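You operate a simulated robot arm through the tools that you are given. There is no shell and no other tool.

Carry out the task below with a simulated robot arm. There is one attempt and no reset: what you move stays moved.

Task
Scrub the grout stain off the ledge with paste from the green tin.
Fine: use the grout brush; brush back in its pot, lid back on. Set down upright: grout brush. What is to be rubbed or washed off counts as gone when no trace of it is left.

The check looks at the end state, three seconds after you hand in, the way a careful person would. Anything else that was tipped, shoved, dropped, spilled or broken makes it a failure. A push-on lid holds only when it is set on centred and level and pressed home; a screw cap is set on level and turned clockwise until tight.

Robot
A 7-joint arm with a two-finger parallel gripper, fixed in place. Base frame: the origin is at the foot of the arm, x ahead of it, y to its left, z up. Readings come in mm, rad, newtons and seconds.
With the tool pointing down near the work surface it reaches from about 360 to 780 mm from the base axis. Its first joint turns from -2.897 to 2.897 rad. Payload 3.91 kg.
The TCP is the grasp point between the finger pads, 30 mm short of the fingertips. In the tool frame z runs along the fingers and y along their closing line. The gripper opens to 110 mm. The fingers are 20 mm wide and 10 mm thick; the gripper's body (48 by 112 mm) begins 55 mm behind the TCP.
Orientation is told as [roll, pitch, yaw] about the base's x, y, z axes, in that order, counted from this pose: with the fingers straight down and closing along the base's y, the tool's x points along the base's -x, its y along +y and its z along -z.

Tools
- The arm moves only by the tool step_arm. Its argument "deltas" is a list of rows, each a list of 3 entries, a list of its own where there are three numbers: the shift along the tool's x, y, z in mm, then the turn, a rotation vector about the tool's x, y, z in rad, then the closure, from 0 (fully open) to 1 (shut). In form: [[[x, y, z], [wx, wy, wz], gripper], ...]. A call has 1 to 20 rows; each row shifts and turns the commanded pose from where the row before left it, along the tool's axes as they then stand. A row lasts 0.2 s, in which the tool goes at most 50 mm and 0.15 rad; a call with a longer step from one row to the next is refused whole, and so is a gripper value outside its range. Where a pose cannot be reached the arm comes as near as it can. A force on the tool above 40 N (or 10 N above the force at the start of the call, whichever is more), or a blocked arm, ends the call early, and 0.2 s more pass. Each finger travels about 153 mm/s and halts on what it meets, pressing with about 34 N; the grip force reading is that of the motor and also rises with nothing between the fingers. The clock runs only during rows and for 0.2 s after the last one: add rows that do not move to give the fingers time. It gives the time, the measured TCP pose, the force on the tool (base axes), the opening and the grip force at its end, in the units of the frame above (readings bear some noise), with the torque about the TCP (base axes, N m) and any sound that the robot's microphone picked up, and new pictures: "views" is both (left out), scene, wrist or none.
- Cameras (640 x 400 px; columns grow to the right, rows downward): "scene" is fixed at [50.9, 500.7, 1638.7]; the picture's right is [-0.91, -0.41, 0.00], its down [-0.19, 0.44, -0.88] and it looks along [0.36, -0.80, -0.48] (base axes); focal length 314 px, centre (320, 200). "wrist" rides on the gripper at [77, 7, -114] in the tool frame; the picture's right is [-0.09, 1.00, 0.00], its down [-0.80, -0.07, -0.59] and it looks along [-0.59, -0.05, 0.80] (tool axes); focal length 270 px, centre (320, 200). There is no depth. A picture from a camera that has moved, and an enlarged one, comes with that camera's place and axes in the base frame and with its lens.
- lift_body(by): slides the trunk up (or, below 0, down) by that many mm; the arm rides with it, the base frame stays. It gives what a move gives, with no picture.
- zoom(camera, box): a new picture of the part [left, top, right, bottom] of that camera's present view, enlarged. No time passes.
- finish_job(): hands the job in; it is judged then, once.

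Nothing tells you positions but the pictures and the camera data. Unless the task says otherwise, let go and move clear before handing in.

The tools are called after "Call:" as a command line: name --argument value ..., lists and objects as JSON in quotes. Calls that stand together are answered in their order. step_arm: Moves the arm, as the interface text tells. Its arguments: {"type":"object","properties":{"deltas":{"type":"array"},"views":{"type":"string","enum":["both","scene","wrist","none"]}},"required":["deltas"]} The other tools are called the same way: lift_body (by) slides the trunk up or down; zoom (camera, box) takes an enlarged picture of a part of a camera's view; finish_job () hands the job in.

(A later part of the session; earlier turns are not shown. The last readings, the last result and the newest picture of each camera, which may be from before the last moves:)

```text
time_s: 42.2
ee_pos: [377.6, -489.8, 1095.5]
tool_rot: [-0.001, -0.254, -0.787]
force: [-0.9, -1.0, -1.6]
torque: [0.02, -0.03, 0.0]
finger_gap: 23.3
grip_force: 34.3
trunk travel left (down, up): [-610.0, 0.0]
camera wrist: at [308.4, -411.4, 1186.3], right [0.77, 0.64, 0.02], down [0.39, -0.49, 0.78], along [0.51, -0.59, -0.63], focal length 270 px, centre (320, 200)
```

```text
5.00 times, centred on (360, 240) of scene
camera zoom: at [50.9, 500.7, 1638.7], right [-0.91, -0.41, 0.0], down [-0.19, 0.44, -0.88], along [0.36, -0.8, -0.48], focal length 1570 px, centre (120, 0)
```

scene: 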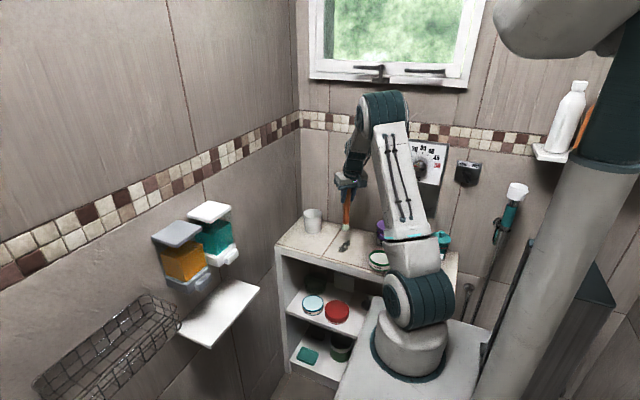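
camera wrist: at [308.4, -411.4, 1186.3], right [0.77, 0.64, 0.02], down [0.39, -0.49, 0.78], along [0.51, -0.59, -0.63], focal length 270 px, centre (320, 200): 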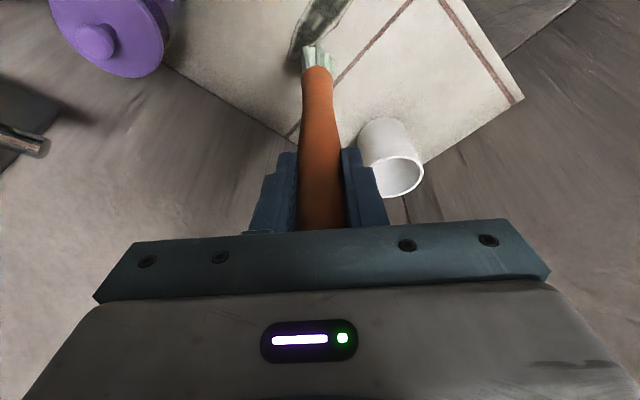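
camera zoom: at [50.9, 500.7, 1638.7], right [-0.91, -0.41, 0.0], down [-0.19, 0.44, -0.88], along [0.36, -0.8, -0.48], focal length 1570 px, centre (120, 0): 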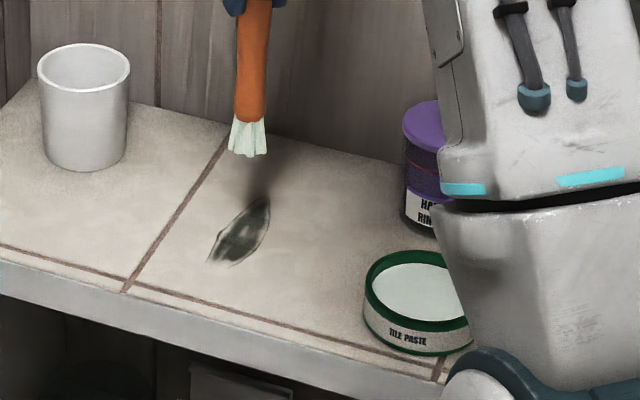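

The brush tip is over the stain centre. I'll lower it to just above the ledge and then feel for contact.

Call:
step_arm --deltas '[[[8.2, 0, 31.5], [0, 0, 0], 1], [[8.2, 0, 31.5], [0, 0, 0], 1], [[0.5, 0, 1.94], [0, 0, 0], 1], [[0.5, 0, 1.94], [0, 0, 0], 1]]' --views "none"

```text
time_s: 43.2
ee_pos: [375.5, -489.1, 1024.7]
tool_rot: [-0.002, -0.254, -0.788]
force: [-0.3, 0.1, -0.3]
torque: [0.01, 0.0, -0.01]
finger_gap: 23.2
grip_force: 34.6
trunk travel left (down, up): [-610.0, 0.0]
```

Call:
step_arm --deltas '[[[0.4, 0, 1.45], [0, 0, 0], 1], [[0.4, 0, 1.45], [0, 0, 0], 1]]' --views "none"

```text
time_s: 43.8
ee_pos: [376.7, -488.4, 1023.4]
tool_rot: [-0.001, -0.254, -0.787]
force: [0.2, 0.1, -0.8]
torque: [0.02, 0.03, -0.02]
finger_gap: 22.8
grip_force: 33.7
trunk travel left (down, up): [-610.0, 0.0]
```

Call:
step_arm --deltas '[[[0.4, 0, 1.45], [0, 0, 0], 1], [[0.4, 0, 1.45], [0, 0, 0], 1]]' --views "wrist"

Call:
zoom --camera "scene" --box '[330, 220, 370, 260]'

```text
time_s: 44.4
ee_pos: [377.2, -487.1, 1021.9]
tool_rot: [0.0, -0.255, -0.787]
force: [0.0, -0.3, 0.1]
torque: [-0.01, -0.02, 0.01]
finger_gap: 23.1
grip_force: 33.3
trunk travel left (down, up): [-610.0, 0.0]
camera wrist: at [307.6, -409.0, 1112.0], right [0.77, 0.64, 0.02], down [0.39, -0.49, 0.78], along [0.51, -0.59, -0.63], focal length 270 px, centre (320, 200)
```

wrist: 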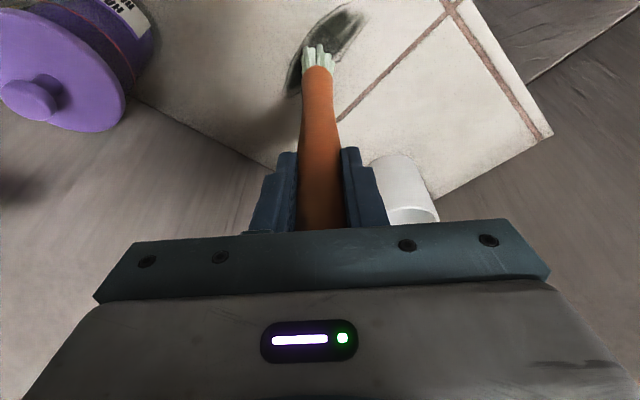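

```text
10.00 times, centred on (350, 240) of scene
camera zoom: at [50.9, 500.7, 1638.7], right [-0.91, -0.41, 0.0], down [-0.19, 0.44, -0.88], along [0.36, -0.8, -0.48], focal length 3140 px, centre (20, -200)
```

zoom: 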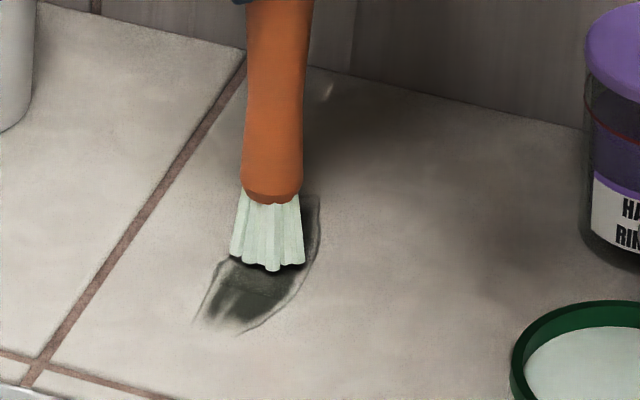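

Call:
step_arm --deltas '[[[0.35, 0, 1.3], [0, 0, 0], 1], [[0, 0, 0], [0, 0, 0], 1]]' --views "none"

Call:
step_arm --deltas '[[[0.35, 0, 1.3], [0, 0, 0], 1], [[0, 0, 0], [0, 0, 0], 1]]' --views "none"

```text
time_s: 45.0
ee_pos: [377.5, -487.8, 1019.6]
tool_rot: [-0.002, -0.255, -0.788]
force: [0.2, -0.5, -0.5]
torque: [0.0, -0.01, -0.05]
finger_gap: 23.2
grip_force: 34.2
trunk travel left (down, up): [-610.0, 0.0]
```

```text
time_s: 45.6
ee_pos: [377.3, -487.7, 1018.2]
tool_rot: [-0.002, -0.254, -0.787]
force: [0.4, -1.4, -0.6]
torque: [0.0, 0.0, 0.0]
finger_gap: 23.1
grip_force: 34.0
trunk travel left (down, up): [-610.0, 0.0]
```

Call:
step_arm --deltas '[[[0.35, 0, 1.3], [0, 0, 0], 1], [[0, 0, 0], [0, 0, 0], 1]]' --views "none"

Call:
step_arm --deltas '[[[0.35, 0, 1.3], [0, 0, 0], 1], [[0, 0, 0], [0, 0, 0], 1]]' --views "wrist"

Call:
zoom --camera "scene" --box '[330, 220, 370, 260]'

```text
time_s: 46.2
ee_pos: [376.9, -487.5, 1016.6]
tool_rot: [-0.002, -0.254, -0.787]
force: [0.4, -0.3, -1.0]
torque: [0.04, 0.0, -0.02]
finger_gap: 23.4
grip_force: 34.4
trunk travel left (down, up): [-610.0, 0.0]
```

```text
time_s: 46.8
ee_pos: [377.3, -487.4, 1014.5]
tool_rot: [-0.004, -0.255, -0.787]
force: [0.7, 0.9, 1.5]
torque: [0.07, 0.04, 0.02]
finger_gap: 23.0
grip_force: 33.8
trunk travel left (down, up): [-610.0, 0.0]
camera wrist: at [308.2, -408.6, 1106.9], right [0.77, 0.64, 0.02], down [0.39, -0.49, 0.78], along [0.51, -0.59, -0.63], focal length 270 px, centre (320, 200)
```

wrist: 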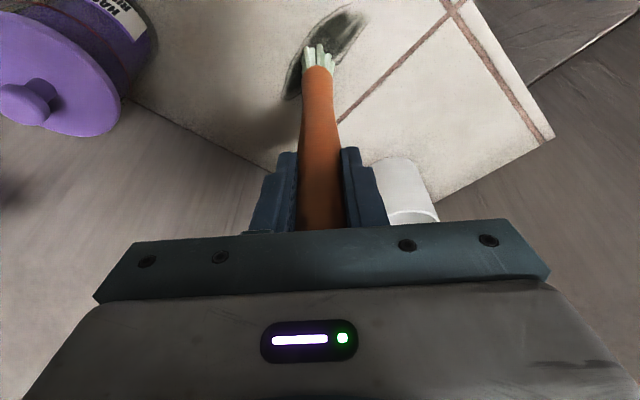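

```text
10.00 times, centred on (350, 240) of scene
camera zoom: at [50.9, 500.7, 1638.7], right [-0.91, -0.41, 0.0], down [-0.19, 0.44, -0.88], along [0.36, -0.8, -0.48], focal length 3140 px, centre (20, -200)
```

zoom: 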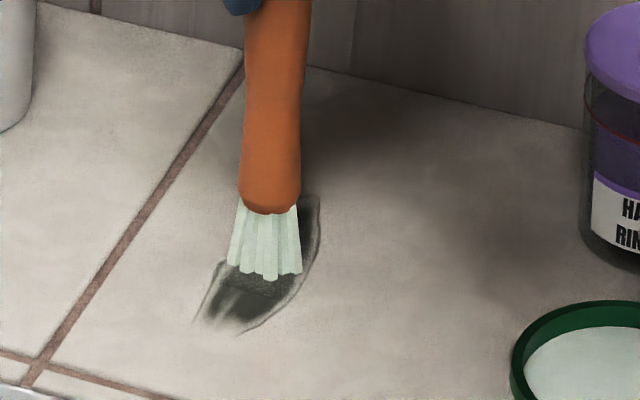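

Contact with the ledge is at TCP z≈1014.5. I'll press about 1.5 mm more and make a first scrub stroke along the stain's length.

Call:
step_arm --deltas '[[[0.4, 0, 1.45], [0, 0, 0], 1], [[9.19, 11.72, -2.39], [0, 0, 0], 1], [[9.19, 11.72, -2.39], [0, 0, 0], 1], [[9.19, 11.72, -2.39], [0, 0, 0], 1], [[4.6, 5.86, -1.2], [0, 0, 0], 1], [[-9.19, -11.72, 2.39], [0, 0, 0], 1], [[-9.19, -11.72, 2.39], [0, 0, 0], 1], [[-9.19, -11.72, 2.39], [0, 0, 0], 1], [[-9.19, -11.72, 2.39], [0, 0, 0], 1]]' --views "wrist"

Call:
zoom --camera "scene" --box '[330, 220, 370, 260]'

Call:
zoom --camera "wrist" --box '[260, 0, 380, 110]'

```text
time_s: 48.8
ee_pos: [373.4, -494.4, 1016.3]
tool_rot: [-0.002, -0.255, -0.785]
force: [0.3, 3.0, 12.0]
torque: [0.45, -0.13, 0.05]
finger_gap: 23.1
grip_force: 33.7
trunk travel left (down, up): [-610.0, 0.0]
camera wrist: at [305.7, -415.7, 1106.6], right [0.77, 0.64, 0.02], down [0.39, -0.49, 0.78], along [0.51, -0.59, -0.63], focal length 270 px, centre (320, 200)
```

wrist: 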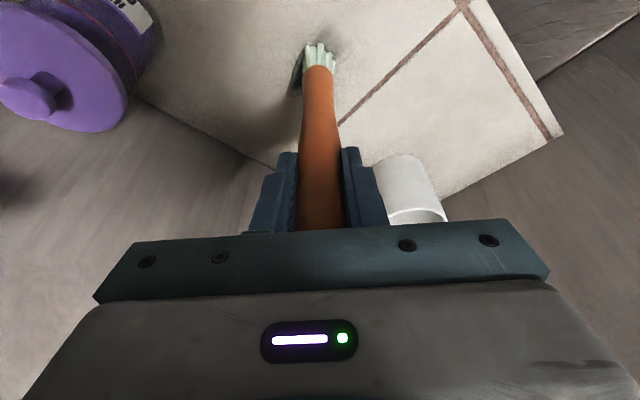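

```text
10.00 times, centred on (350, 240) of scene
camera zoom: at [50.9, 500.7, 1638.7], right [-0.91, -0.41, 0.0], down [-0.19, 0.44, -0.88], along [0.36, -0.8, -0.48], focal length 3140 px, centre (20, -200)
```

zoom: 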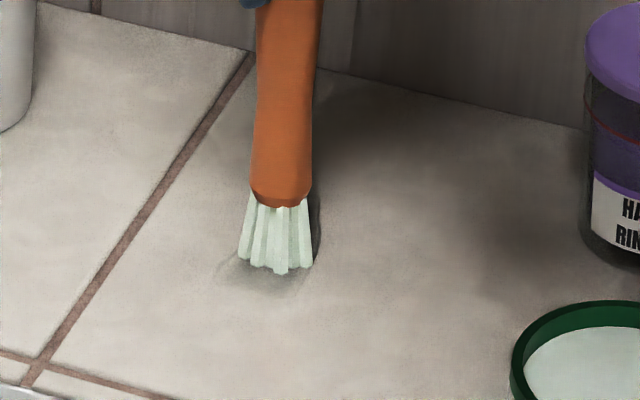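

```text
3.64 times, centred on (320, 55) of wrist
camera zoom: at [305.7, -415.7, 1106.6], right [0.77, 0.64, 0.02], down [0.39, -0.49, 0.78], along [0.51, -0.59, -0.63], focal length 983 px, centre (320, 727)
```

zoom: 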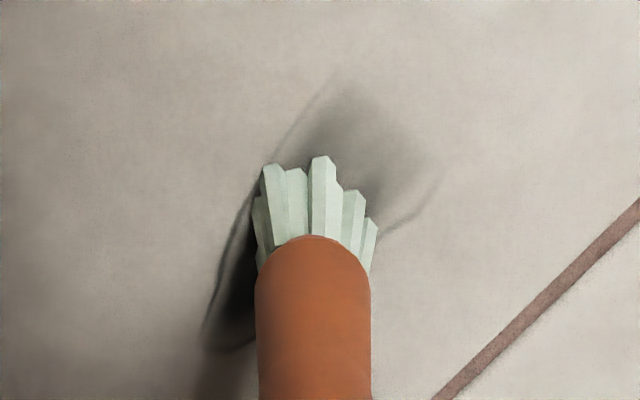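

The stain is lifting well under about 12 N. I'll continue to the far end and then do an offset return pass.

Call:
step_arm --deltas '[[[-9.19, -11.72, 2.39], [0, 0, 0], 1], [[-9.19, -11.72, 2.39], [0, 0, 0], 1], [[-9.19, -11.72, 2.39], [0, 0, 0], 1], [[-6.5, 6.7, 1.7], [0, 0, 0], 1], [[9.19, 11.72, -2.39], [0, 0, 0], 1], [[9.19, 11.72, -2.39], [0, 0, 0], 1], [[9.19, 11.72, -2.39], [0, 0, 0], 1], [[9.19, 11.72, -2.39], [0, 0, 0], 1], [[9.19, 11.72, -2.39], [0, 0, 0], 1], [[9.19, 11.72, -2.39], [0, 0, 0], 1], [[9.19, 11.72, -2.39], [0, 0, 0], 1]]' --views "wrist"

Call:
zoom --camera "scene" --box '[330, 220, 370, 260]'

Call:
zoom --camera "wrist" --box '[240, 0, 400, 150]'

```text
time_s: 51.2
ee_pos: [390.9, -435.6, 1015.7]
tool_rot: [-0.002, -0.257, -0.788]
force: [-0.3, -4.6, 19.1]
torque: [-0.59, -0.04, -0.06]
finger_gap: 23.2
grip_force: 34.0
trunk travel left (down, up): [-610.0, 0.0]
camera wrist: at [321.6, -356.6, 1106.1], right [0.77, 0.64, 0.02], down [0.39, -0.49, 0.78], along [0.51, -0.59, -0.63], focal length 270 px, centre (320, 200)
```

wrist: 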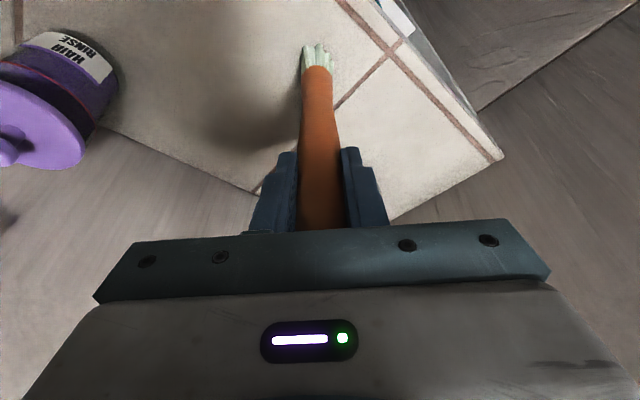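

```text
10.00 times, centred on (350, 240) of scene
camera zoom: at [50.9, 500.7, 1638.7], right [-0.91, -0.41, 0.0], down [-0.19, 0.44, -0.88], along [0.36, -0.8, -0.48], focal length 3140 px, centre (20, -200)
```

zoom: 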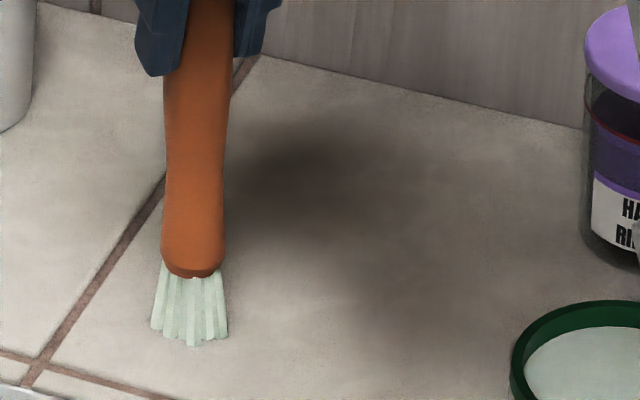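

```text
2.67 times, centred on (320, 75) of wrist
camera zoom: at [321.6, -356.6, 1106.1], right [0.77, 0.64, 0.02], down [0.39, -0.49, 0.78], along [0.51, -0.59, -0.63], focal length 721 px, centre (320, 533)
```

zoom: 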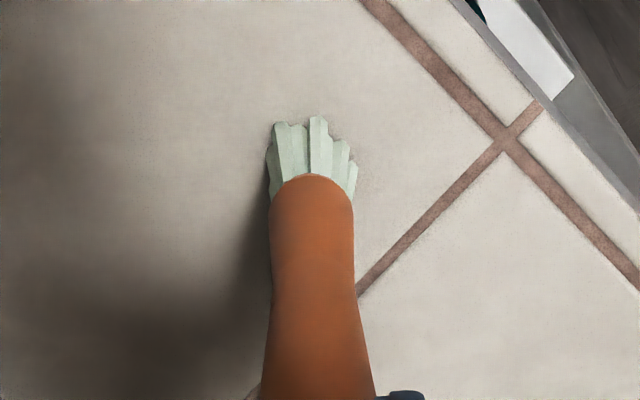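

The stain looks gone apart from the gripper's shadow. To be sure, I'll run offset passes over both side edges and slightly past the ends.

Call:
step_arm --deltas '[[[12.3, -12.7, -3.4], [0, 0, 0], 1], [[-9.19, -11.72, 2.39], [0, 0, 0], 1], [[-9.19, -11.72, 2.39], [0, 0, 0], 1], [[-9.19, -11.72, 2.39], [0, 0, 0], 1], [[-9.19, -11.72, 2.39], [0, 0, 0], 1], [[-9.19, -11.72, 2.39], [0, 0, 0], 1], [[-9.19, -11.72, 2.39], [0, 0, 0], 1], [[-9.19, -11.72, 2.39], [0, 0, 0], 1], [[-4.1, 4.2, 1.1], [0, 0, 0], 1], [[9.19, 11.72, -2.39], [0, 0, 0], 1], [[9.19, 11.72, -2.39], [0, 0, 0], 1], [[9.19, 11.72, -2.39], [0, 0, 0], 1], [[9.19, 11.72, -2.39], [0, 0, 0], 1], [[9.19, 11.72, -2.39], [0, 0, 0], 1], [[9.19, 11.72, -2.39], [0, 0, 0], 1], [[9.19, 11.72, -2.39], [0, 0, 0], 1]]' --views "none"

```text
time_s: 54.6
ee_pos: [381.1, -435.3, 1015.3]
tool_rot: [-0.001, -0.256, -0.787]
force: [-0.9, -4.5, 19.1]
torque: [-0.62, -0.04, 0.03]
finger_gap: 23.2
grip_force: 33.7
trunk travel left (down, up): [-610.0, 0.0]
```

Call:
step_arm --deltas '[[[-12.3, 12.7, 3.2], [0, 0, 0], 1], [[-9.19, -11.72, 2.39], [0, 0, 0], 1], [[-9.19, -11.72, 2.39], [0, 0, 0], 1], [[-9.19, -11.72, 2.39], [0, 0, 0], 1], [[-9.19, -11.72, 2.39], [0, 0, 0], 1], [[-9.19, -11.72, 2.39], [0, 0, 0], 1], [[-9.19, -11.72, 2.39], [0, 0, 0], 1], [[-9.19, -11.72, 2.39], [0, 0, 0], 1], [[8.2, -8.5, -2.1], [0, 0, 0], 1], [[9.19, 11.72, -2.39], [0, 0, 0], 1], [[9.19, 11.72, -2.39], [0, 0, 0], 1], [[9.19, 11.72, -2.39], [0, 0, 0], 1], [[9.19, 11.72, -2.39], [0, 0, 0], 1], [[9.19, 11.72, -2.39], [0, 0, 0], 1], [[9.19, 11.72, -2.39], [0, 0, 0], 1], [[9.19, 11.72, -2.39], [0, 0, 0], 1]]' --views "wrist"

Call:
zoom --camera "scene" --box '[330, 220, 370, 260]'

Call:
zoom --camera "wrist" --box '[140, 0, 400, 200]'

```text
time_s: 58.0
ee_pos: [384.8, -434.7, 1013.0]
tool_rot: [0.001, -0.256, -0.787]
force: [-0.8, -1.8, 11.0]
torque: [-0.3, -0.09, -0.02]
finger_gap: 23.2
grip_force: 33.6
trunk travel left (down, up): [-610.0, 0.0]
camera wrist: at [316.3, -356.1, 1105.8], right [0.77, 0.64, 0.02], down [0.39, -0.49, 0.78], along [0.51, -0.59, -0.63], focal length 270 px, centre (320, 200)
```

wrist: 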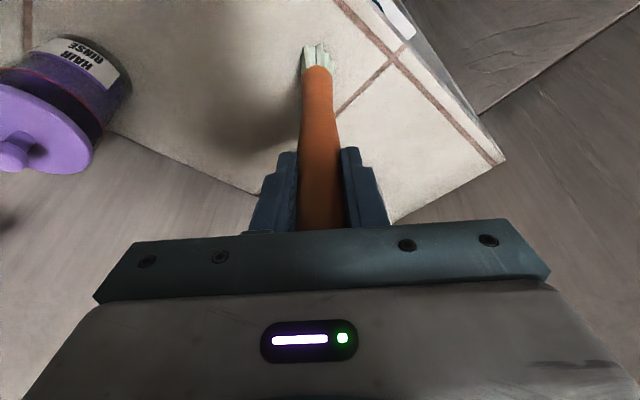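

```text
10.00 times, centred on (350, 240) of scene
camera zoom: at [50.9, 500.7, 1638.7], right [-0.91, -0.41, 0.0], down [-0.19, 0.44, -0.88], along [0.36, -0.8, -0.48], focal length 3140 px, centre (20, -200)
```

zoom: 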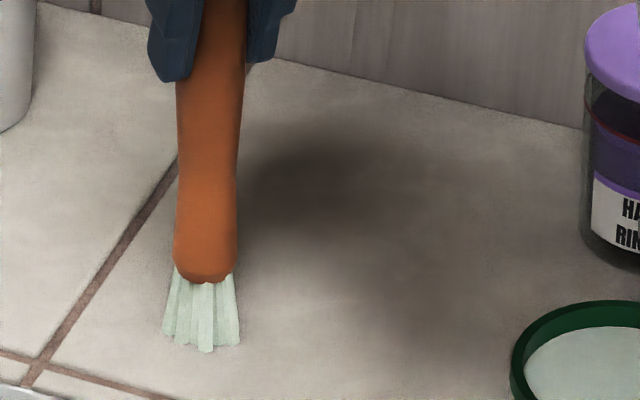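

```text
2.00 times, centred on (270, 100) of wrist
camera zoom: at [316.3, -356.1, 1105.8], right [0.77, 0.64, 0.02], down [0.39, -0.49, 0.78], along [0.51, -0.59, -0.63], focal length 541 px, centre (420, 400)
```

zoom: 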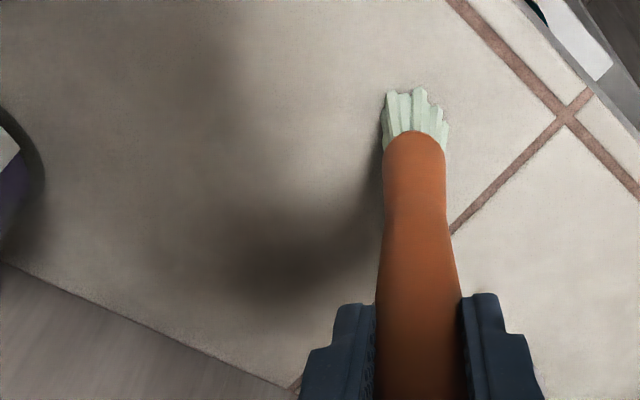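

The ledge under the brush looks clean. I'll lift off and check the whole stain area with a clear view.

Call:
step_arm --deltas '[[[-2.5, 0, -9.7], [0, 0, 0], 1], [[-8.4, 0, -32.3], [0, 0, 0], 1], [[-8.4, 0, -32.3], [0, 0, 0], 1], [[-7.5, 0, -29], [0, 0, 0], 1], [[-30, 10, 8], [0, 0, 0], 1], [[0, 0, 0], [0, 0, 0], 1]]' --views "both"

Call:
zoom --camera "scene" --box '[320, 220, 380, 265]'

Call:
zoom --camera "wrist" --box '[180, 0, 440, 150]'

```text
time_s: 59.4
ee_pos: [414.5, -450.8, 1121.9]
tool_rot: [0.0, -0.254, -0.786]
force: [-0.3, 0.4, 0.1]
torque: [-0.01, -0.01, 0.01]
finger_gap: 23.2
grip_force: 34.4
trunk travel left (down, up): [-610.0, 0.0]
camera wrist: at [345.5, -372.0, 1213.6], right [0.77, 0.64, 0.02], down [0.39, -0.49, 0.78], along [0.51, -0.59, -0.63], focal length 270 px, centre (320, 200)
```

scene: 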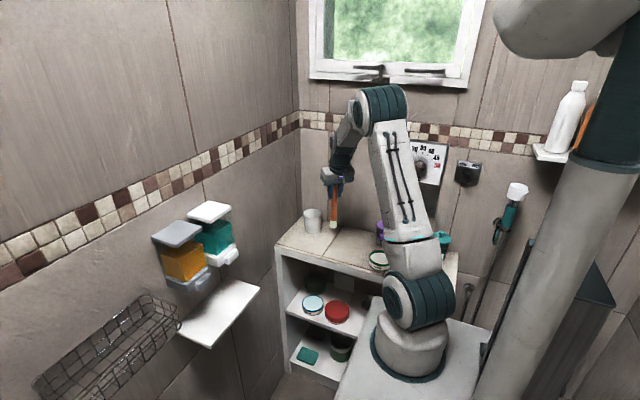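
wrist: 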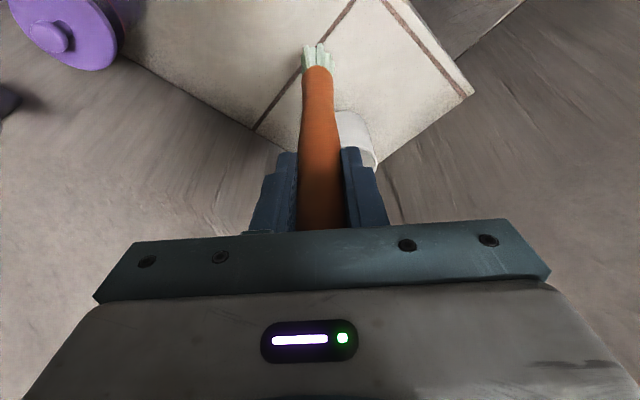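

```text
8.89 times, centred on (350, 242) of scene
camera zoom: at [50.9, 500.7, 1638.7], right [-0.91, -0.41, 0.0], down [-0.19, 0.44, -0.88], along [0.36, -0.8, -0.48], focal length 2791 px, centre (53, -178)
```

zoom: 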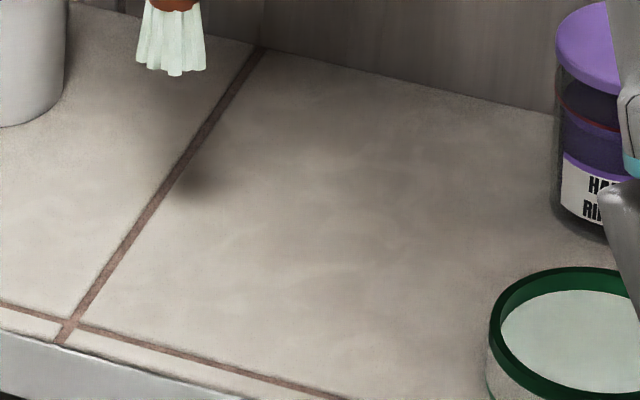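

```text
2.46 times, centred on (310, 75) of wrist
camera zoom: at [345.5, -372.0, 1213.6], right [0.77, 0.64, 0.02], down [0.39, -0.49, 0.78], along [0.51, -0.59, -0.63], focal length 665 px, centre (345, 508)
```

zoom: 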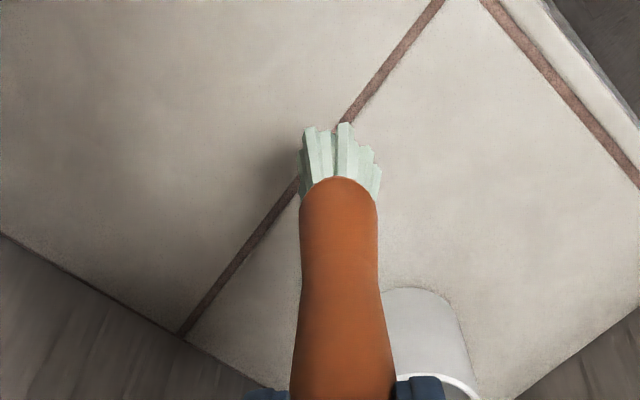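

No trace of the stain is visible from either camera. I'll raise the brush and carry it back over the pot.

Call:
step_arm --deltas '[[[-5.8, 0, -22.3], [0, 0, 0], 1], [[-37.8, 7.45, 9.9], [0, 0, 0], 1], [[-37.8, 7.45, 9.9], [0, 0, 0], 1], [[-37.8, 7.45, 9.9], [0, 0, 0], 1], [[-37.8, 7.45, 9.9], [0, 0, 0], 1], [[0, 0, 0], [0, 0, 0], 1]]' --views "both"

Call:
zoom --camera "wrist" --box '[220, 0, 420, 240]'

Call:
zoom --camera "scene" --box '[280, 130, 360, 250]'

```text
time_s: 60.8
ee_pos: [546.4, -539.9, 1143.5]
tool_rot: [-0.001, -0.255, -0.787]
force: [-0.1, 0.2, -1.4]
torque: [0.01, 0.0, -0.03]
finger_gap: 22.8
grip_force: 34.0
trunk travel left (down, up): [-610.0, 0.0]
camera wrist: at [476.4, -461.1, 1234.2], right [0.77, 0.64, 0.02], down [0.39, -0.49, 0.78], along [0.51, -0.59, -0.63], focal length 270 px, centre (320, 200)
```

scene: 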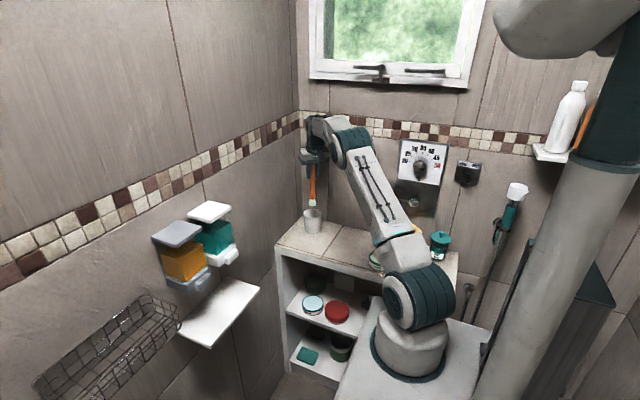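
wrist: 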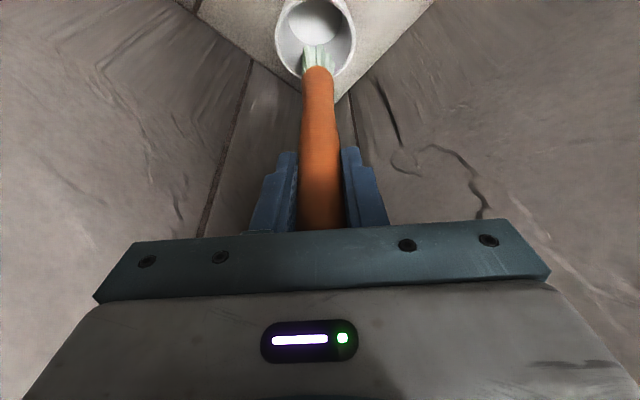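

```text
1.67 times, centred on (320, 120) of wrist
camera zoom: at [476.4, -461.1, 1234.2], right [0.77, 0.64, 0.02], down [0.39, -0.49, 0.78], along [0.51, -0.59, -0.63], focal length 450 px, centre (320, 333)
```

zoom: 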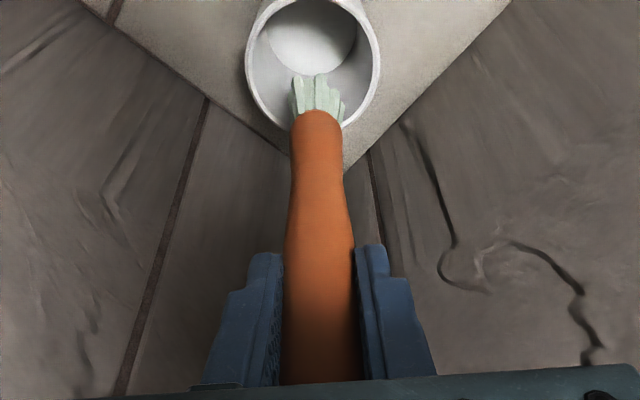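

```text
3.33 times, centred on (320, 190) of scene
camera zoom: at [50.9, 500.7, 1638.7], right [-0.91, -0.41, 0.0], down [-0.19, 0.44, -0.88], along [0.36, -0.8, -0.48], focal length 1047 px, centre (320, 233)
```

zoom: 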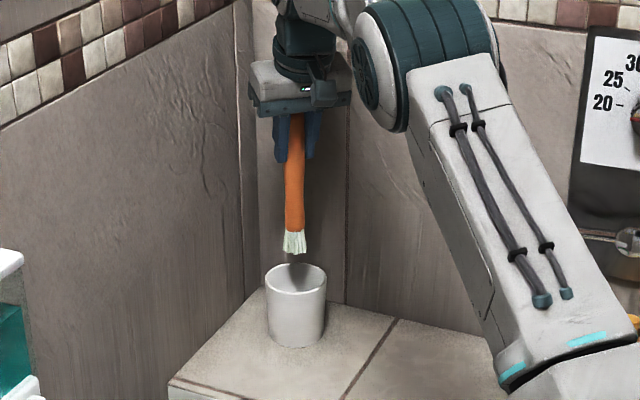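

The brush is aligned with the pot to within about 2 mm. I'll lower it in.

Call:
step_arm --deltas '[[[5.06, 0, 19.35], [0, 0, 0], 1], [[5.06, 0, 19.35], [0, 0, 0], 1], [[5.06, 0, 19.35], [0, 0, 0], 1], [[5.06, 0, 19.35], [0, 0, 0], 1], [[5.06, 0, 19.35], [0, 0, 0], 1], [[2, 0, 7.74], [0, 0, 0], 1], [[0, 0, 0], [0, 0, 0], 1]]' --views "both"

Call:
zoom --camera "wrist" --box '[220, 0, 420, 240]'

Call:
zoom --camera "scene" --box '[280, 130, 360, 250]'

```text
time_s: 62.4
ee_pos: [546.8, -540.6, 1035.1]
tool_rot: [0.0, -0.254, -0.788]
force: [0.2, 0.9, -0.8]
torque: [-0.01, 0.02, 0.01]
finger_gap: 23.2
grip_force: 34.0
trunk travel left (down, up): [-610.0, 0.0]
camera wrist: at [477.4, -462.1, 1126.4], right [0.77, 0.64, 0.02], down [0.39, -0.49, 0.78], along [0.51, -0.59, -0.63], focal length 270 px, centre (320, 200)
```

scene: 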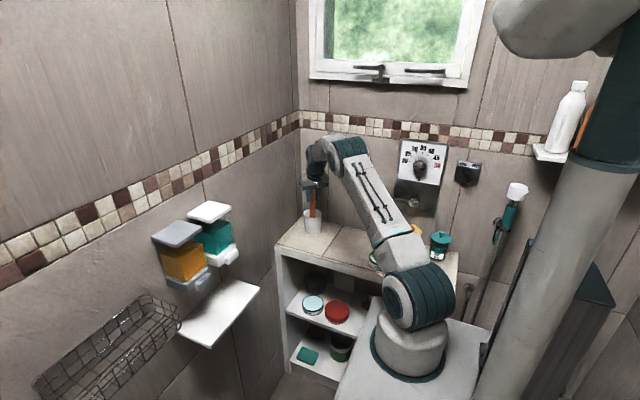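
wrist: 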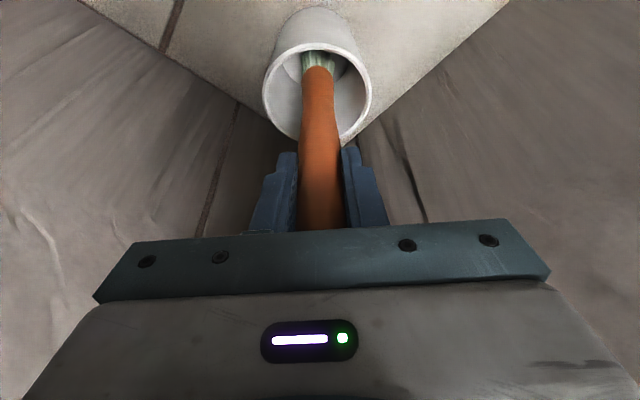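

```text
1.67 times, centred on (320, 120) of wrist
camera zoom: at [477.4, -462.1, 1126.4], right [0.77, 0.64, 0.02], down [0.39, -0.49, 0.78], along [0.51, -0.59, -0.63], focal length 450 px, centre (320, 333)
```

zoom: 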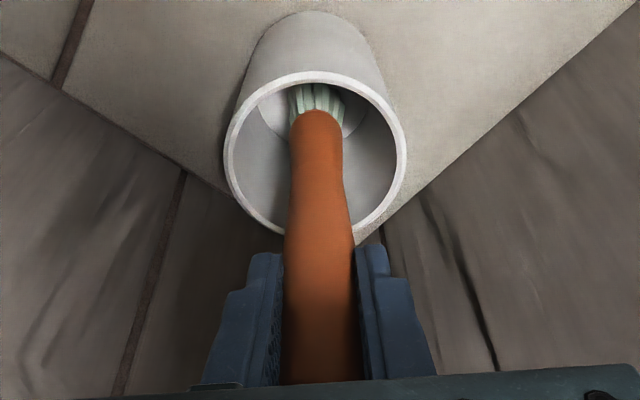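

```text
3.33 times, centred on (320, 190) of scene
camera zoom: at [50.9, 500.7, 1638.7], right [-0.91, -0.41, 0.0], down [-0.19, 0.44, -0.88], along [0.36, -0.8, -0.48], focal length 1047 px, centre (320, 233)
```

zoom: 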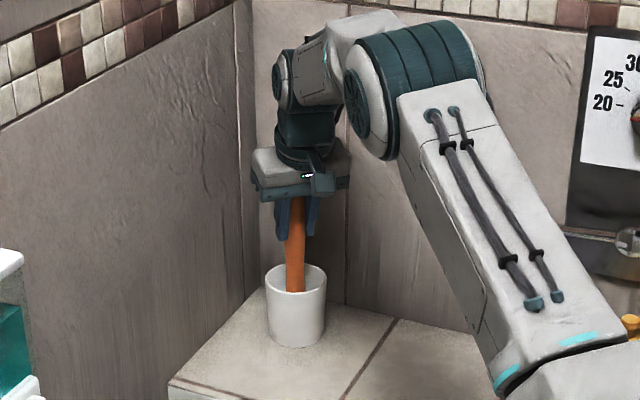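

Call:
step_arm --deltas '[[[0.76, 0, 2.9], [0, 0, 0], 1], [[0.76, 0, 2.9], [0, 0, 0], 1], [[0, 0, 0], [0, 0, 0], 1]]' --views "none"

Call:
step_arm --deltas '[[[0.5, 0, 1.94], [0, 0, 0], 1], [[0, 0, 0], [0, 0, 0], 1]]' --views "none"

Call:
step_arm --deltas '[[[0.5, 0, 1.94], [0, 0, 0], 1], [[0, 0, 0], [0, 0, 0], 1]]' --views "none"

```text
time_s: 63.2
ee_pos: [546.9, -539.0, 1029.0]
tool_rot: [0.0, -0.256, -0.788]
force: [-0.3, 0.0, -0.5]
torque: [-0.02, -0.02, -0.03]
finger_gap: 23.3
grip_force: 34.0
trunk travel left (down, up): [-610.0, 0.0]
```

```text
time_s: 63.8
ee_pos: [545.8, -539.6, 1026.6]
tool_rot: [-0.001, -0.255, -0.788]
force: [0.4, -0.4, 0.0]
torque: [0.0, -0.01, 0.03]
finger_gap: 22.9
grip_force: 33.8
trunk travel left (down, up): [-610.0, 0.0]
```

```text
time_s: 64.4
ee_pos: [546.9, -539.6, 1025.7]
tool_rot: [-0.001, -0.255, -0.787]
force: [-0.5, 0.2, -0.9]
torque: [0.02, 0.0, 0.01]
finger_gap: 23.0
grip_force: 34.4
trunk travel left (down, up): [-610.0, 0.0]
```

Call:
step_arm --deltas '[[[0.38, 0, 1.45], [0, 0, 0], 1], [[0, 0, 0], [0, 0, 0], 1]]' --views "none"

Call:
step_arm --deltas '[[[0.38, 0, 1.45], [0, 0, 0], 1], [[0, 0, 0], [0, 0, 0], 1]]' --views "none"

```text
time_s: 65.0
ee_pos: [546.9, -539.9, 1023.1]
tool_rot: [0.0, -0.255, -0.786]
force: [0.4, -0.5, -0.5]
torque: [0.0, -0.02, -0.04]
finger_gap: 23.2
grip_force: 34.4
trunk travel left (down, up): [-610.0, 0.0]
```

```text
time_s: 65.6
ee_pos: [546.8, -540.5, 1023.0]
tool_rot: [0.0, -0.255, -0.787]
force: [-0.5, 0.6, 0.7]
torque: [0.01, -0.03, -0.01]
finger_gap: 23.3
grip_force: 33.5
trunk travel left (down, up): [-610.0, 0.0]
```

Call:
step_arm --deltas '[[[0.25, 0, 0.97], [0, 0, 0], 1], [[0, 0, 0], [0, 0, 0], 1]]' --views "none"

Call:
step_arm --deltas '[[[0.25, 0, 0.97], [0, 0, 0], 1], [[0, 0, 0], [0, 0, 0], 1]]' --views "wrist"

Call:
zoom --camera "wrist" --box '[220, 0, 420, 240]'

Call:
zoom --camera "scene" --box '[280, 130, 360, 250]'

```text
time_s: 66.2
ee_pos: [546.2, -539.0, 1022.6]
tool_rot: [-0.003, -0.257, -0.787]
force: [0.3, 0.1, 5.3]
torque: [-0.04, -0.08, 0.0]
finger_gap: 23.0
grip_force: 34.0
trunk travel left (down, up): [-610.0, 0.0]
```

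```text
time_s: 66.8
ee_pos: [546.4, -539.8, 1022.1]
tool_rot: [-0.002, -0.258, -0.786]
force: [0.7, -0.2, 11.3]
torque: [-0.1, -0.18, 0.01]
finger_gap: 23.2
grip_force: 33.7
trunk travel left (down, up): [-610.0, 0.0]
camera wrist: at [477.1, -460.7, 1113.4], right [0.77, 0.64, 0.02], down [0.39, -0.49, 0.78], along [0.51, -0.59, -0.63], focal length 270 px, centre (320, 200)
```

wrist: 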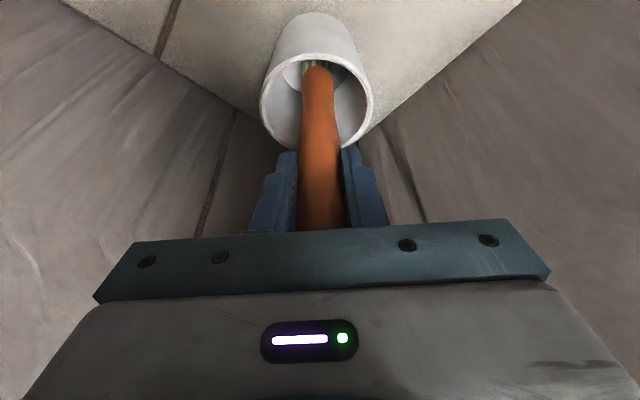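

```text
1.67 times, centred on (320, 120) of wrist
camera zoom: at [477.1, -460.7, 1113.4], right [0.77, 0.64, 0.02], down [0.39, -0.49, 0.78], along [0.51, -0.59, -0.63], focal length 450 px, centre (320, 333)
```

zoom: 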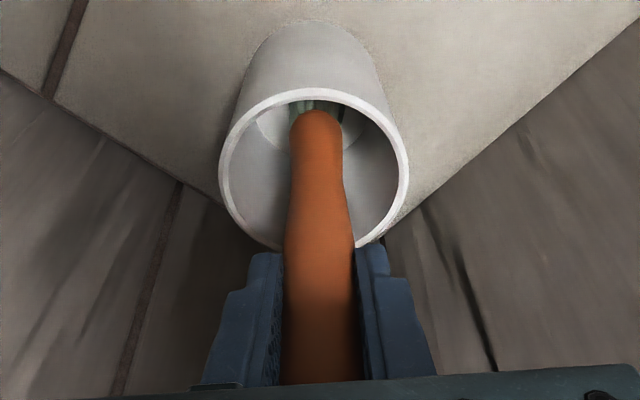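

```text
3.33 times, centred on (320, 190) of scene
camera zoom: at [50.9, 500.7, 1638.7], right [-0.91, -0.41, 0.0], down [-0.19, 0.44, -0.88], along [0.36, -0.8, -0.48], focal length 1047 px, centre (320, 233)
```

zoom: 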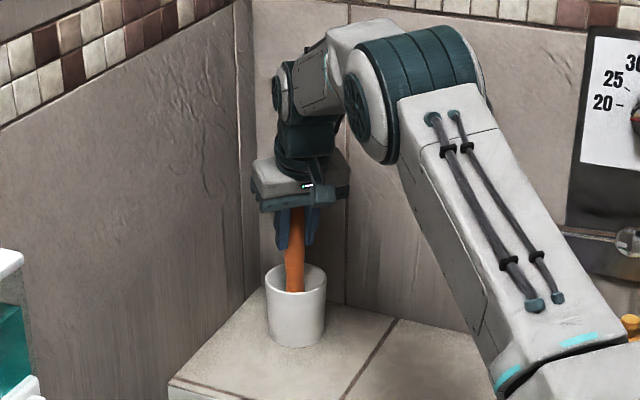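

The brush is standing on the pot floor (11 N) with the same alignment as when I picked it up. I'll ease the pressure and open the fingers.

Call:
step_arm --deltas '[[[-0.3, 0, -1.16], [0, 0, 0], 1], [[0, 0, 0], [0, 0, 0], 1], [[0, 0, 0], [0, 0, 0], 0.77], [[0, 0, 0], [0, 0, 0], 0.7], [[0, 0, 0], [0, 0, 0], 0.5], [[0, 0, 0], [0, 0, 0], 0.5], [[0, 0, 0], [0, 0, 0], 0.5]]' --views "both"

Call:
zoom --camera "wrist" --box '[220, 0, 420, 240]'

Call:
zoom --camera "scene" --box '[280, 130, 360, 250]'

```text
time_s: 68.4
ee_pos: [547.3, -540.3, 1022.9]
tool_rot: [-0.003, -0.256, -0.788]
force: [-0.8, 1.4, 1.6]
torque: [0.0, -0.02, 0.02]
finger_gap: 55.2
grip_force: 0.0
trunk travel left (down, up): [-610.0, 0.0]
camera wrist: at [477.6, -461.8, 1113.4], right [0.77, 0.64, 0.02], down [0.39, -0.49, 0.78], along [0.51, -0.59, -0.63], focal length 270 px, centre (320, 200)
```

scene: 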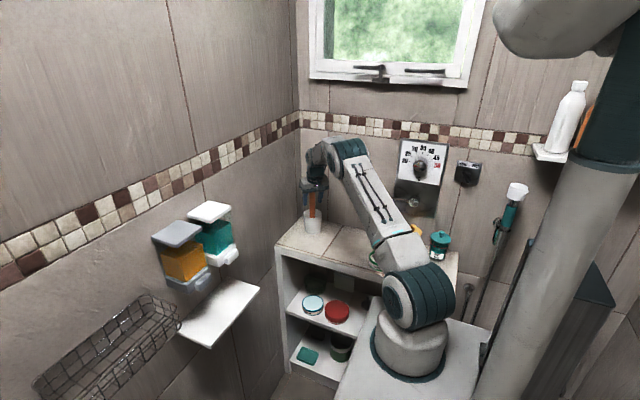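
wrist: 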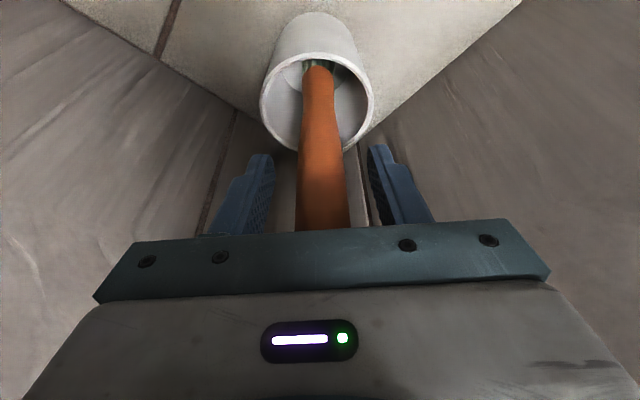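

```text
1.67 times, centred on (320, 120) of wrist
camera zoom: at [477.6, -461.8, 1113.4], right [0.77, 0.64, 0.02], down [0.39, -0.49, 0.78], along [0.51, -0.59, -0.63], focal length 450 px, centre (320, 333)
```

zoom: 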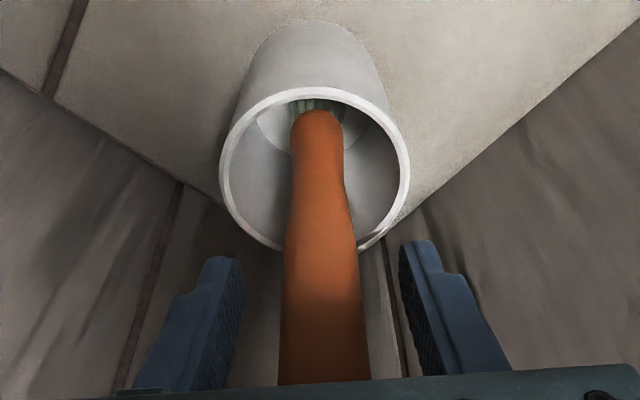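

```text
3.33 times, centred on (320, 190) of scene
camera zoom: at [50.9, 500.7, 1638.7], right [-0.91, -0.41, 0.0], down [-0.19, 0.44, -0.88], along [0.36, -0.8, -0.48], focal length 1047 px, centre (320, 233)
```

zoom: 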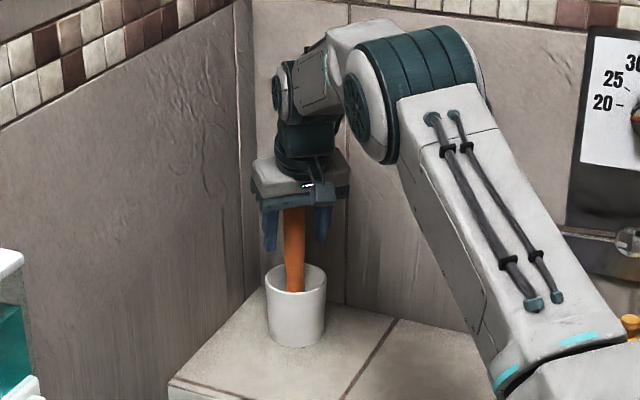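

The brush stands upright in the pot. I'll back straight out toward the base with the fingers straddling the handle.

Call:
step_arm --deltas '[[[14.5, 0, -3.8], [0, 0, 0], 0.5], [[24.2, 0, -6.3], [0, 0, 0], 0.5], [[24.2, 0, -6.3], [0, 0, 0], 0.5], [[24.2, 0, -6.3], [0, 0, 0], 0.5], [[0, 0, 0], [0, 0, 0], 0.5]]' --views "both"

Call:
zoom --camera "scene" --box '[280, 130, 360, 250]'

Call:
zoom --camera "wrist" --box '[220, 60, 420, 240]'

```text
time_s: 69.6
ee_pos: [483.9, -475.4, 1021.2]
tool_rot: [0.0, -0.254, -0.787]
force: [0.1, -0.3, -0.8]
torque: [-0.02, -0.01, -0.02]
finger_gap: 55.2
grip_force: 0.1
trunk travel left (down, up): [-610.0, 0.0]
camera wrist: at [414.6, -395.9, 1112.7], right [0.77, 0.64, 0.02], down [0.39, -0.49, 0.78], along [0.51, -0.59, -0.63], focal length 270 px, centre (320, 200)
```

scene: 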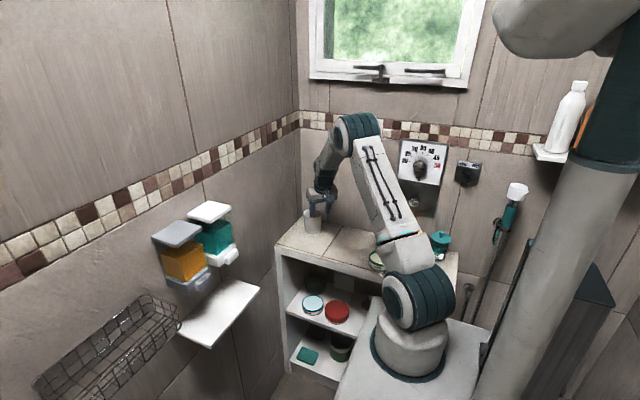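
wrist: 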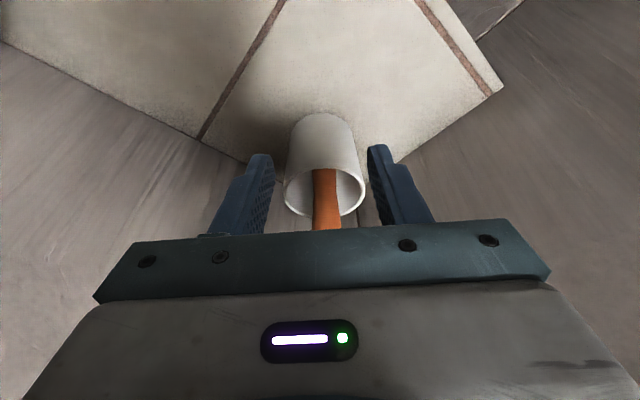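

```text
3.33 times, centred on (320, 190) of scene
camera zoom: at [50.9, 500.7, 1638.7], right [-0.91, -0.41, 0.0], down [-0.19, 0.44, -0.88], along [0.36, -0.8, -0.48], focal length 1047 px, centre (320, 233)
```

zoom: 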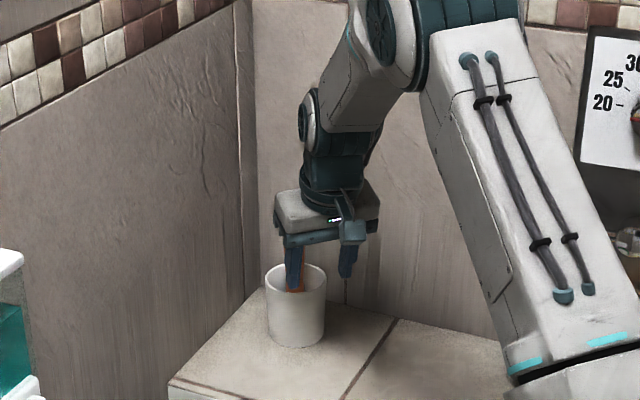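

```text
2.22 times, centred on (320, 150) of wrist
camera zoom: at [414.6, -395.9, 1112.7], right [0.77, 0.64, 0.02], down [0.39, -0.49, 0.78], along [0.51, -0.59, -0.63], focal length 601 px, centre (320, 311)
```

zoom: 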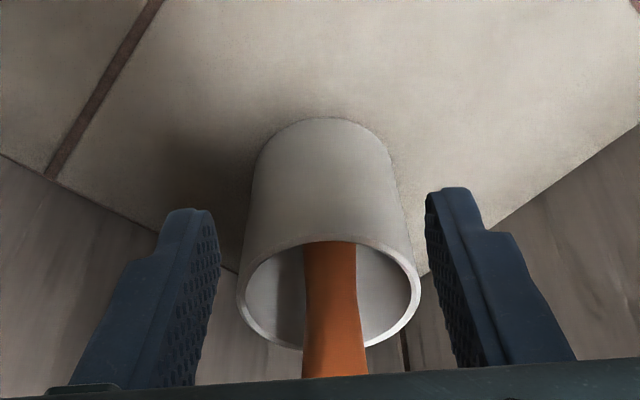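

The gripper is clear of the brush. I'll rise, return the tool to its straight-down pose and travel back to the lid.

Call:
step_arm --deltas '[[[-8.4, 0, -32.2], [0, 0, 0], 0.5], [[-8.4, 0, -32.2], [0, 0, 0], 0.5], [[-8.4, 0, -32.2], [0, 0, 0], 0.5], [[32.2, 0, -8.4], [0, 0, 0], 0.5], [[32.2, 0, -8.4], [0, 0, 0], 0.5], [[32.2, 0, -8.4], [0, 0, 0], 0.5], [[0, 0, 0], [0, 0.128, 0], 0.5], [[0, 0, 0], [0, 0.128, 0], 0.5], [[0, 0, 0], [0, 0, -0.131], 0.5], [[0, 0, 0], [0, 0, -0.131], 0.5], [[0, 0, 0], [0, 0, -0.131], 0.5], [[0, 0, 0], [0, 0, -0.131], 0.5], [[0, 0, 0], [0, 0, -0.131], 0.5], [[0, 0, 0], [0, 0, -0.131], 0.5], [[0, 0, 0], [0, 0, 0], 0.5]]' --views "both"

Call:
zoom --camera "scene" --box '[280, 170, 380, 260]'

```text
time_s: 72.8
ee_pos: [413.4, -406.4, 1121.7]
tool_rot: [0.001, 0.002, 0.001]
force: [0.3, -0.7, -0.2]
torque: [0.02, -0.02, 0.01]
finger_gap: 54.8
grip_force: 0.0
trunk travel left (down, up): [-610.0, 0.0]
camera wrist: at [334.9, -398.3, 1236.3], right [0.09, 1.0, 0.0], down [0.8, -0.07, 0.59], along [0.59, -0.05, -0.8], focal length 270 px, centre (320, 200)
```

scene: 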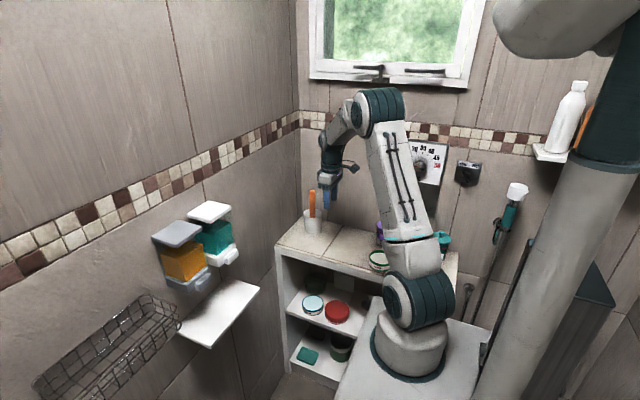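
wrist: 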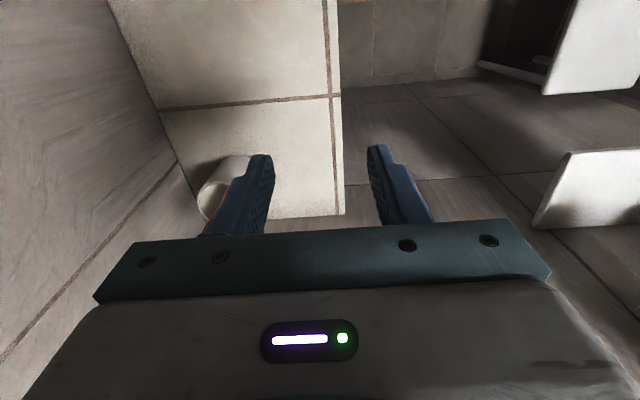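

```text
4.44 times, centred on (330, 215) of scene
camera zoom: at [50.9, 500.7, 1638.7], right [-0.91, -0.41, 0.0], down [-0.19, 0.44, -0.88], along [0.36, -0.8, -0.48], focal length 1396 px, centre (276, 133)
```

zoom: 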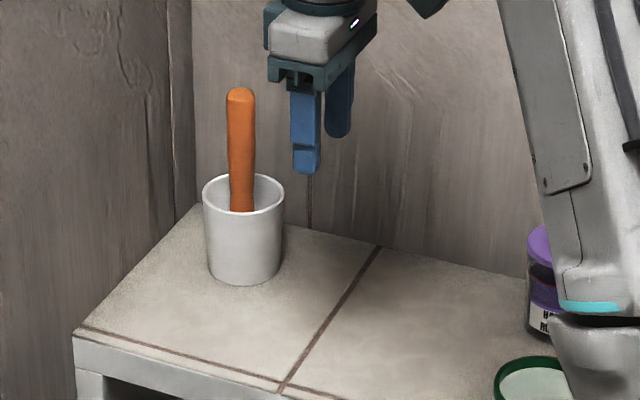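

The brush stands upright and the ledge looks clean. On the way to the lid I'll stop to inspect the stain area from the wrist camera.

Call:
step_arm --deltas '[[[38.9, -12.3, 0], [0, 0, 0], 0.5], [[38.9, -12.3, 0], [0, 0, 0], 0.5], [[38.9, -12.3, 0], [0, 0, 0], 0.5], [[38.9, -12.3, 0], [0, 0, 0], 0.5], [[38.9, -12.3, 0], [0, 0, 0], 0.5], [[38.9, -8, 0], [0, 0, 0], 0.5], [[0, 0, 0], [0, 0, 0], 0.5]]' --views "wrist"

Call:
zoom --camera "wrist" --box '[180, 60, 420, 240]'

Call:
zoom --camera "scene" --box '[320, 220, 380, 265]'

```text
time_s: 74.4
ee_pos: [180.0, -477.1, 1121.4]
tool_rot: [0.001, 0.001, 0.0]
force: [0.6, 0.1, 0.0]
torque: [0.02, -0.04, 0.01]
finger_gap: 55.2
grip_force: 0.1
trunk travel left (down, up): [-610.0, 0.0]
camera wrist: at [102.1, -468.5, 1235.1], right [0.09, 1.0, 0.0], down [0.8, -0.07, 0.59], along [0.59, -0.05, -0.8], focal length 270 px, centre (320, 200)
```

wrist: 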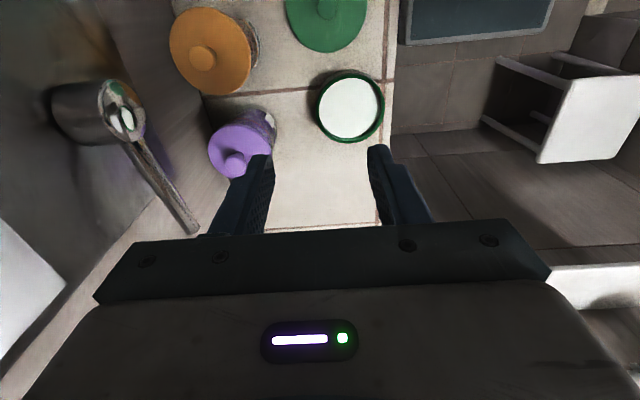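

```text
2.22 times, centred on (300, 150) of wrist
camera zoom: at [102.1, -468.5, 1235.1], right [0.09, 1.0, 0.0], down [0.8, -0.07, 0.59], along [0.59, -0.05, -0.8], focal length 601 px, centre (364, 311)
```

zoom: 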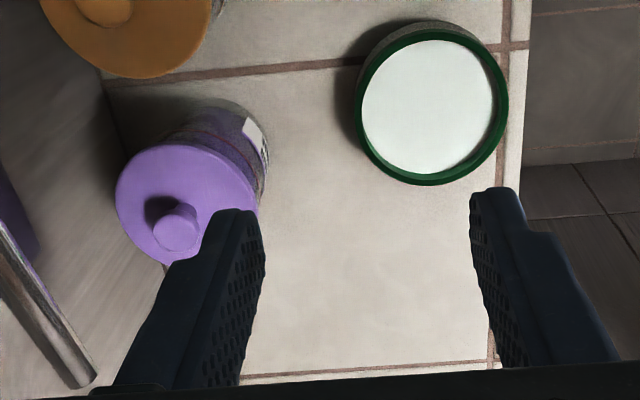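

```text
8.89 times, centred on (350, 242) of scene
camera zoom: at [50.9, 500.7, 1638.7], right [-0.91, -0.41, 0.0], down [-0.19, 0.44, -0.88], along [0.36, -0.8, -0.48], focal length 2791 px, centre (53, -178)
```

zoom: 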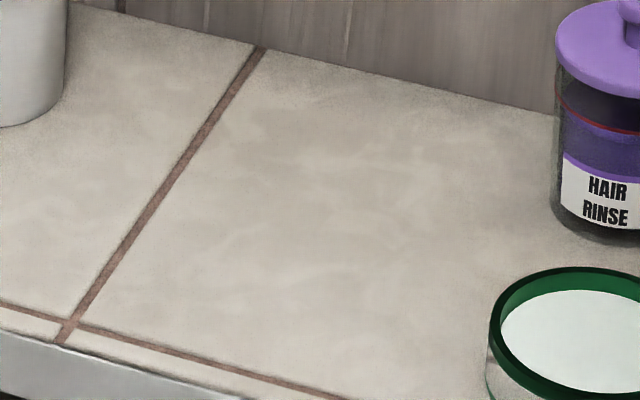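

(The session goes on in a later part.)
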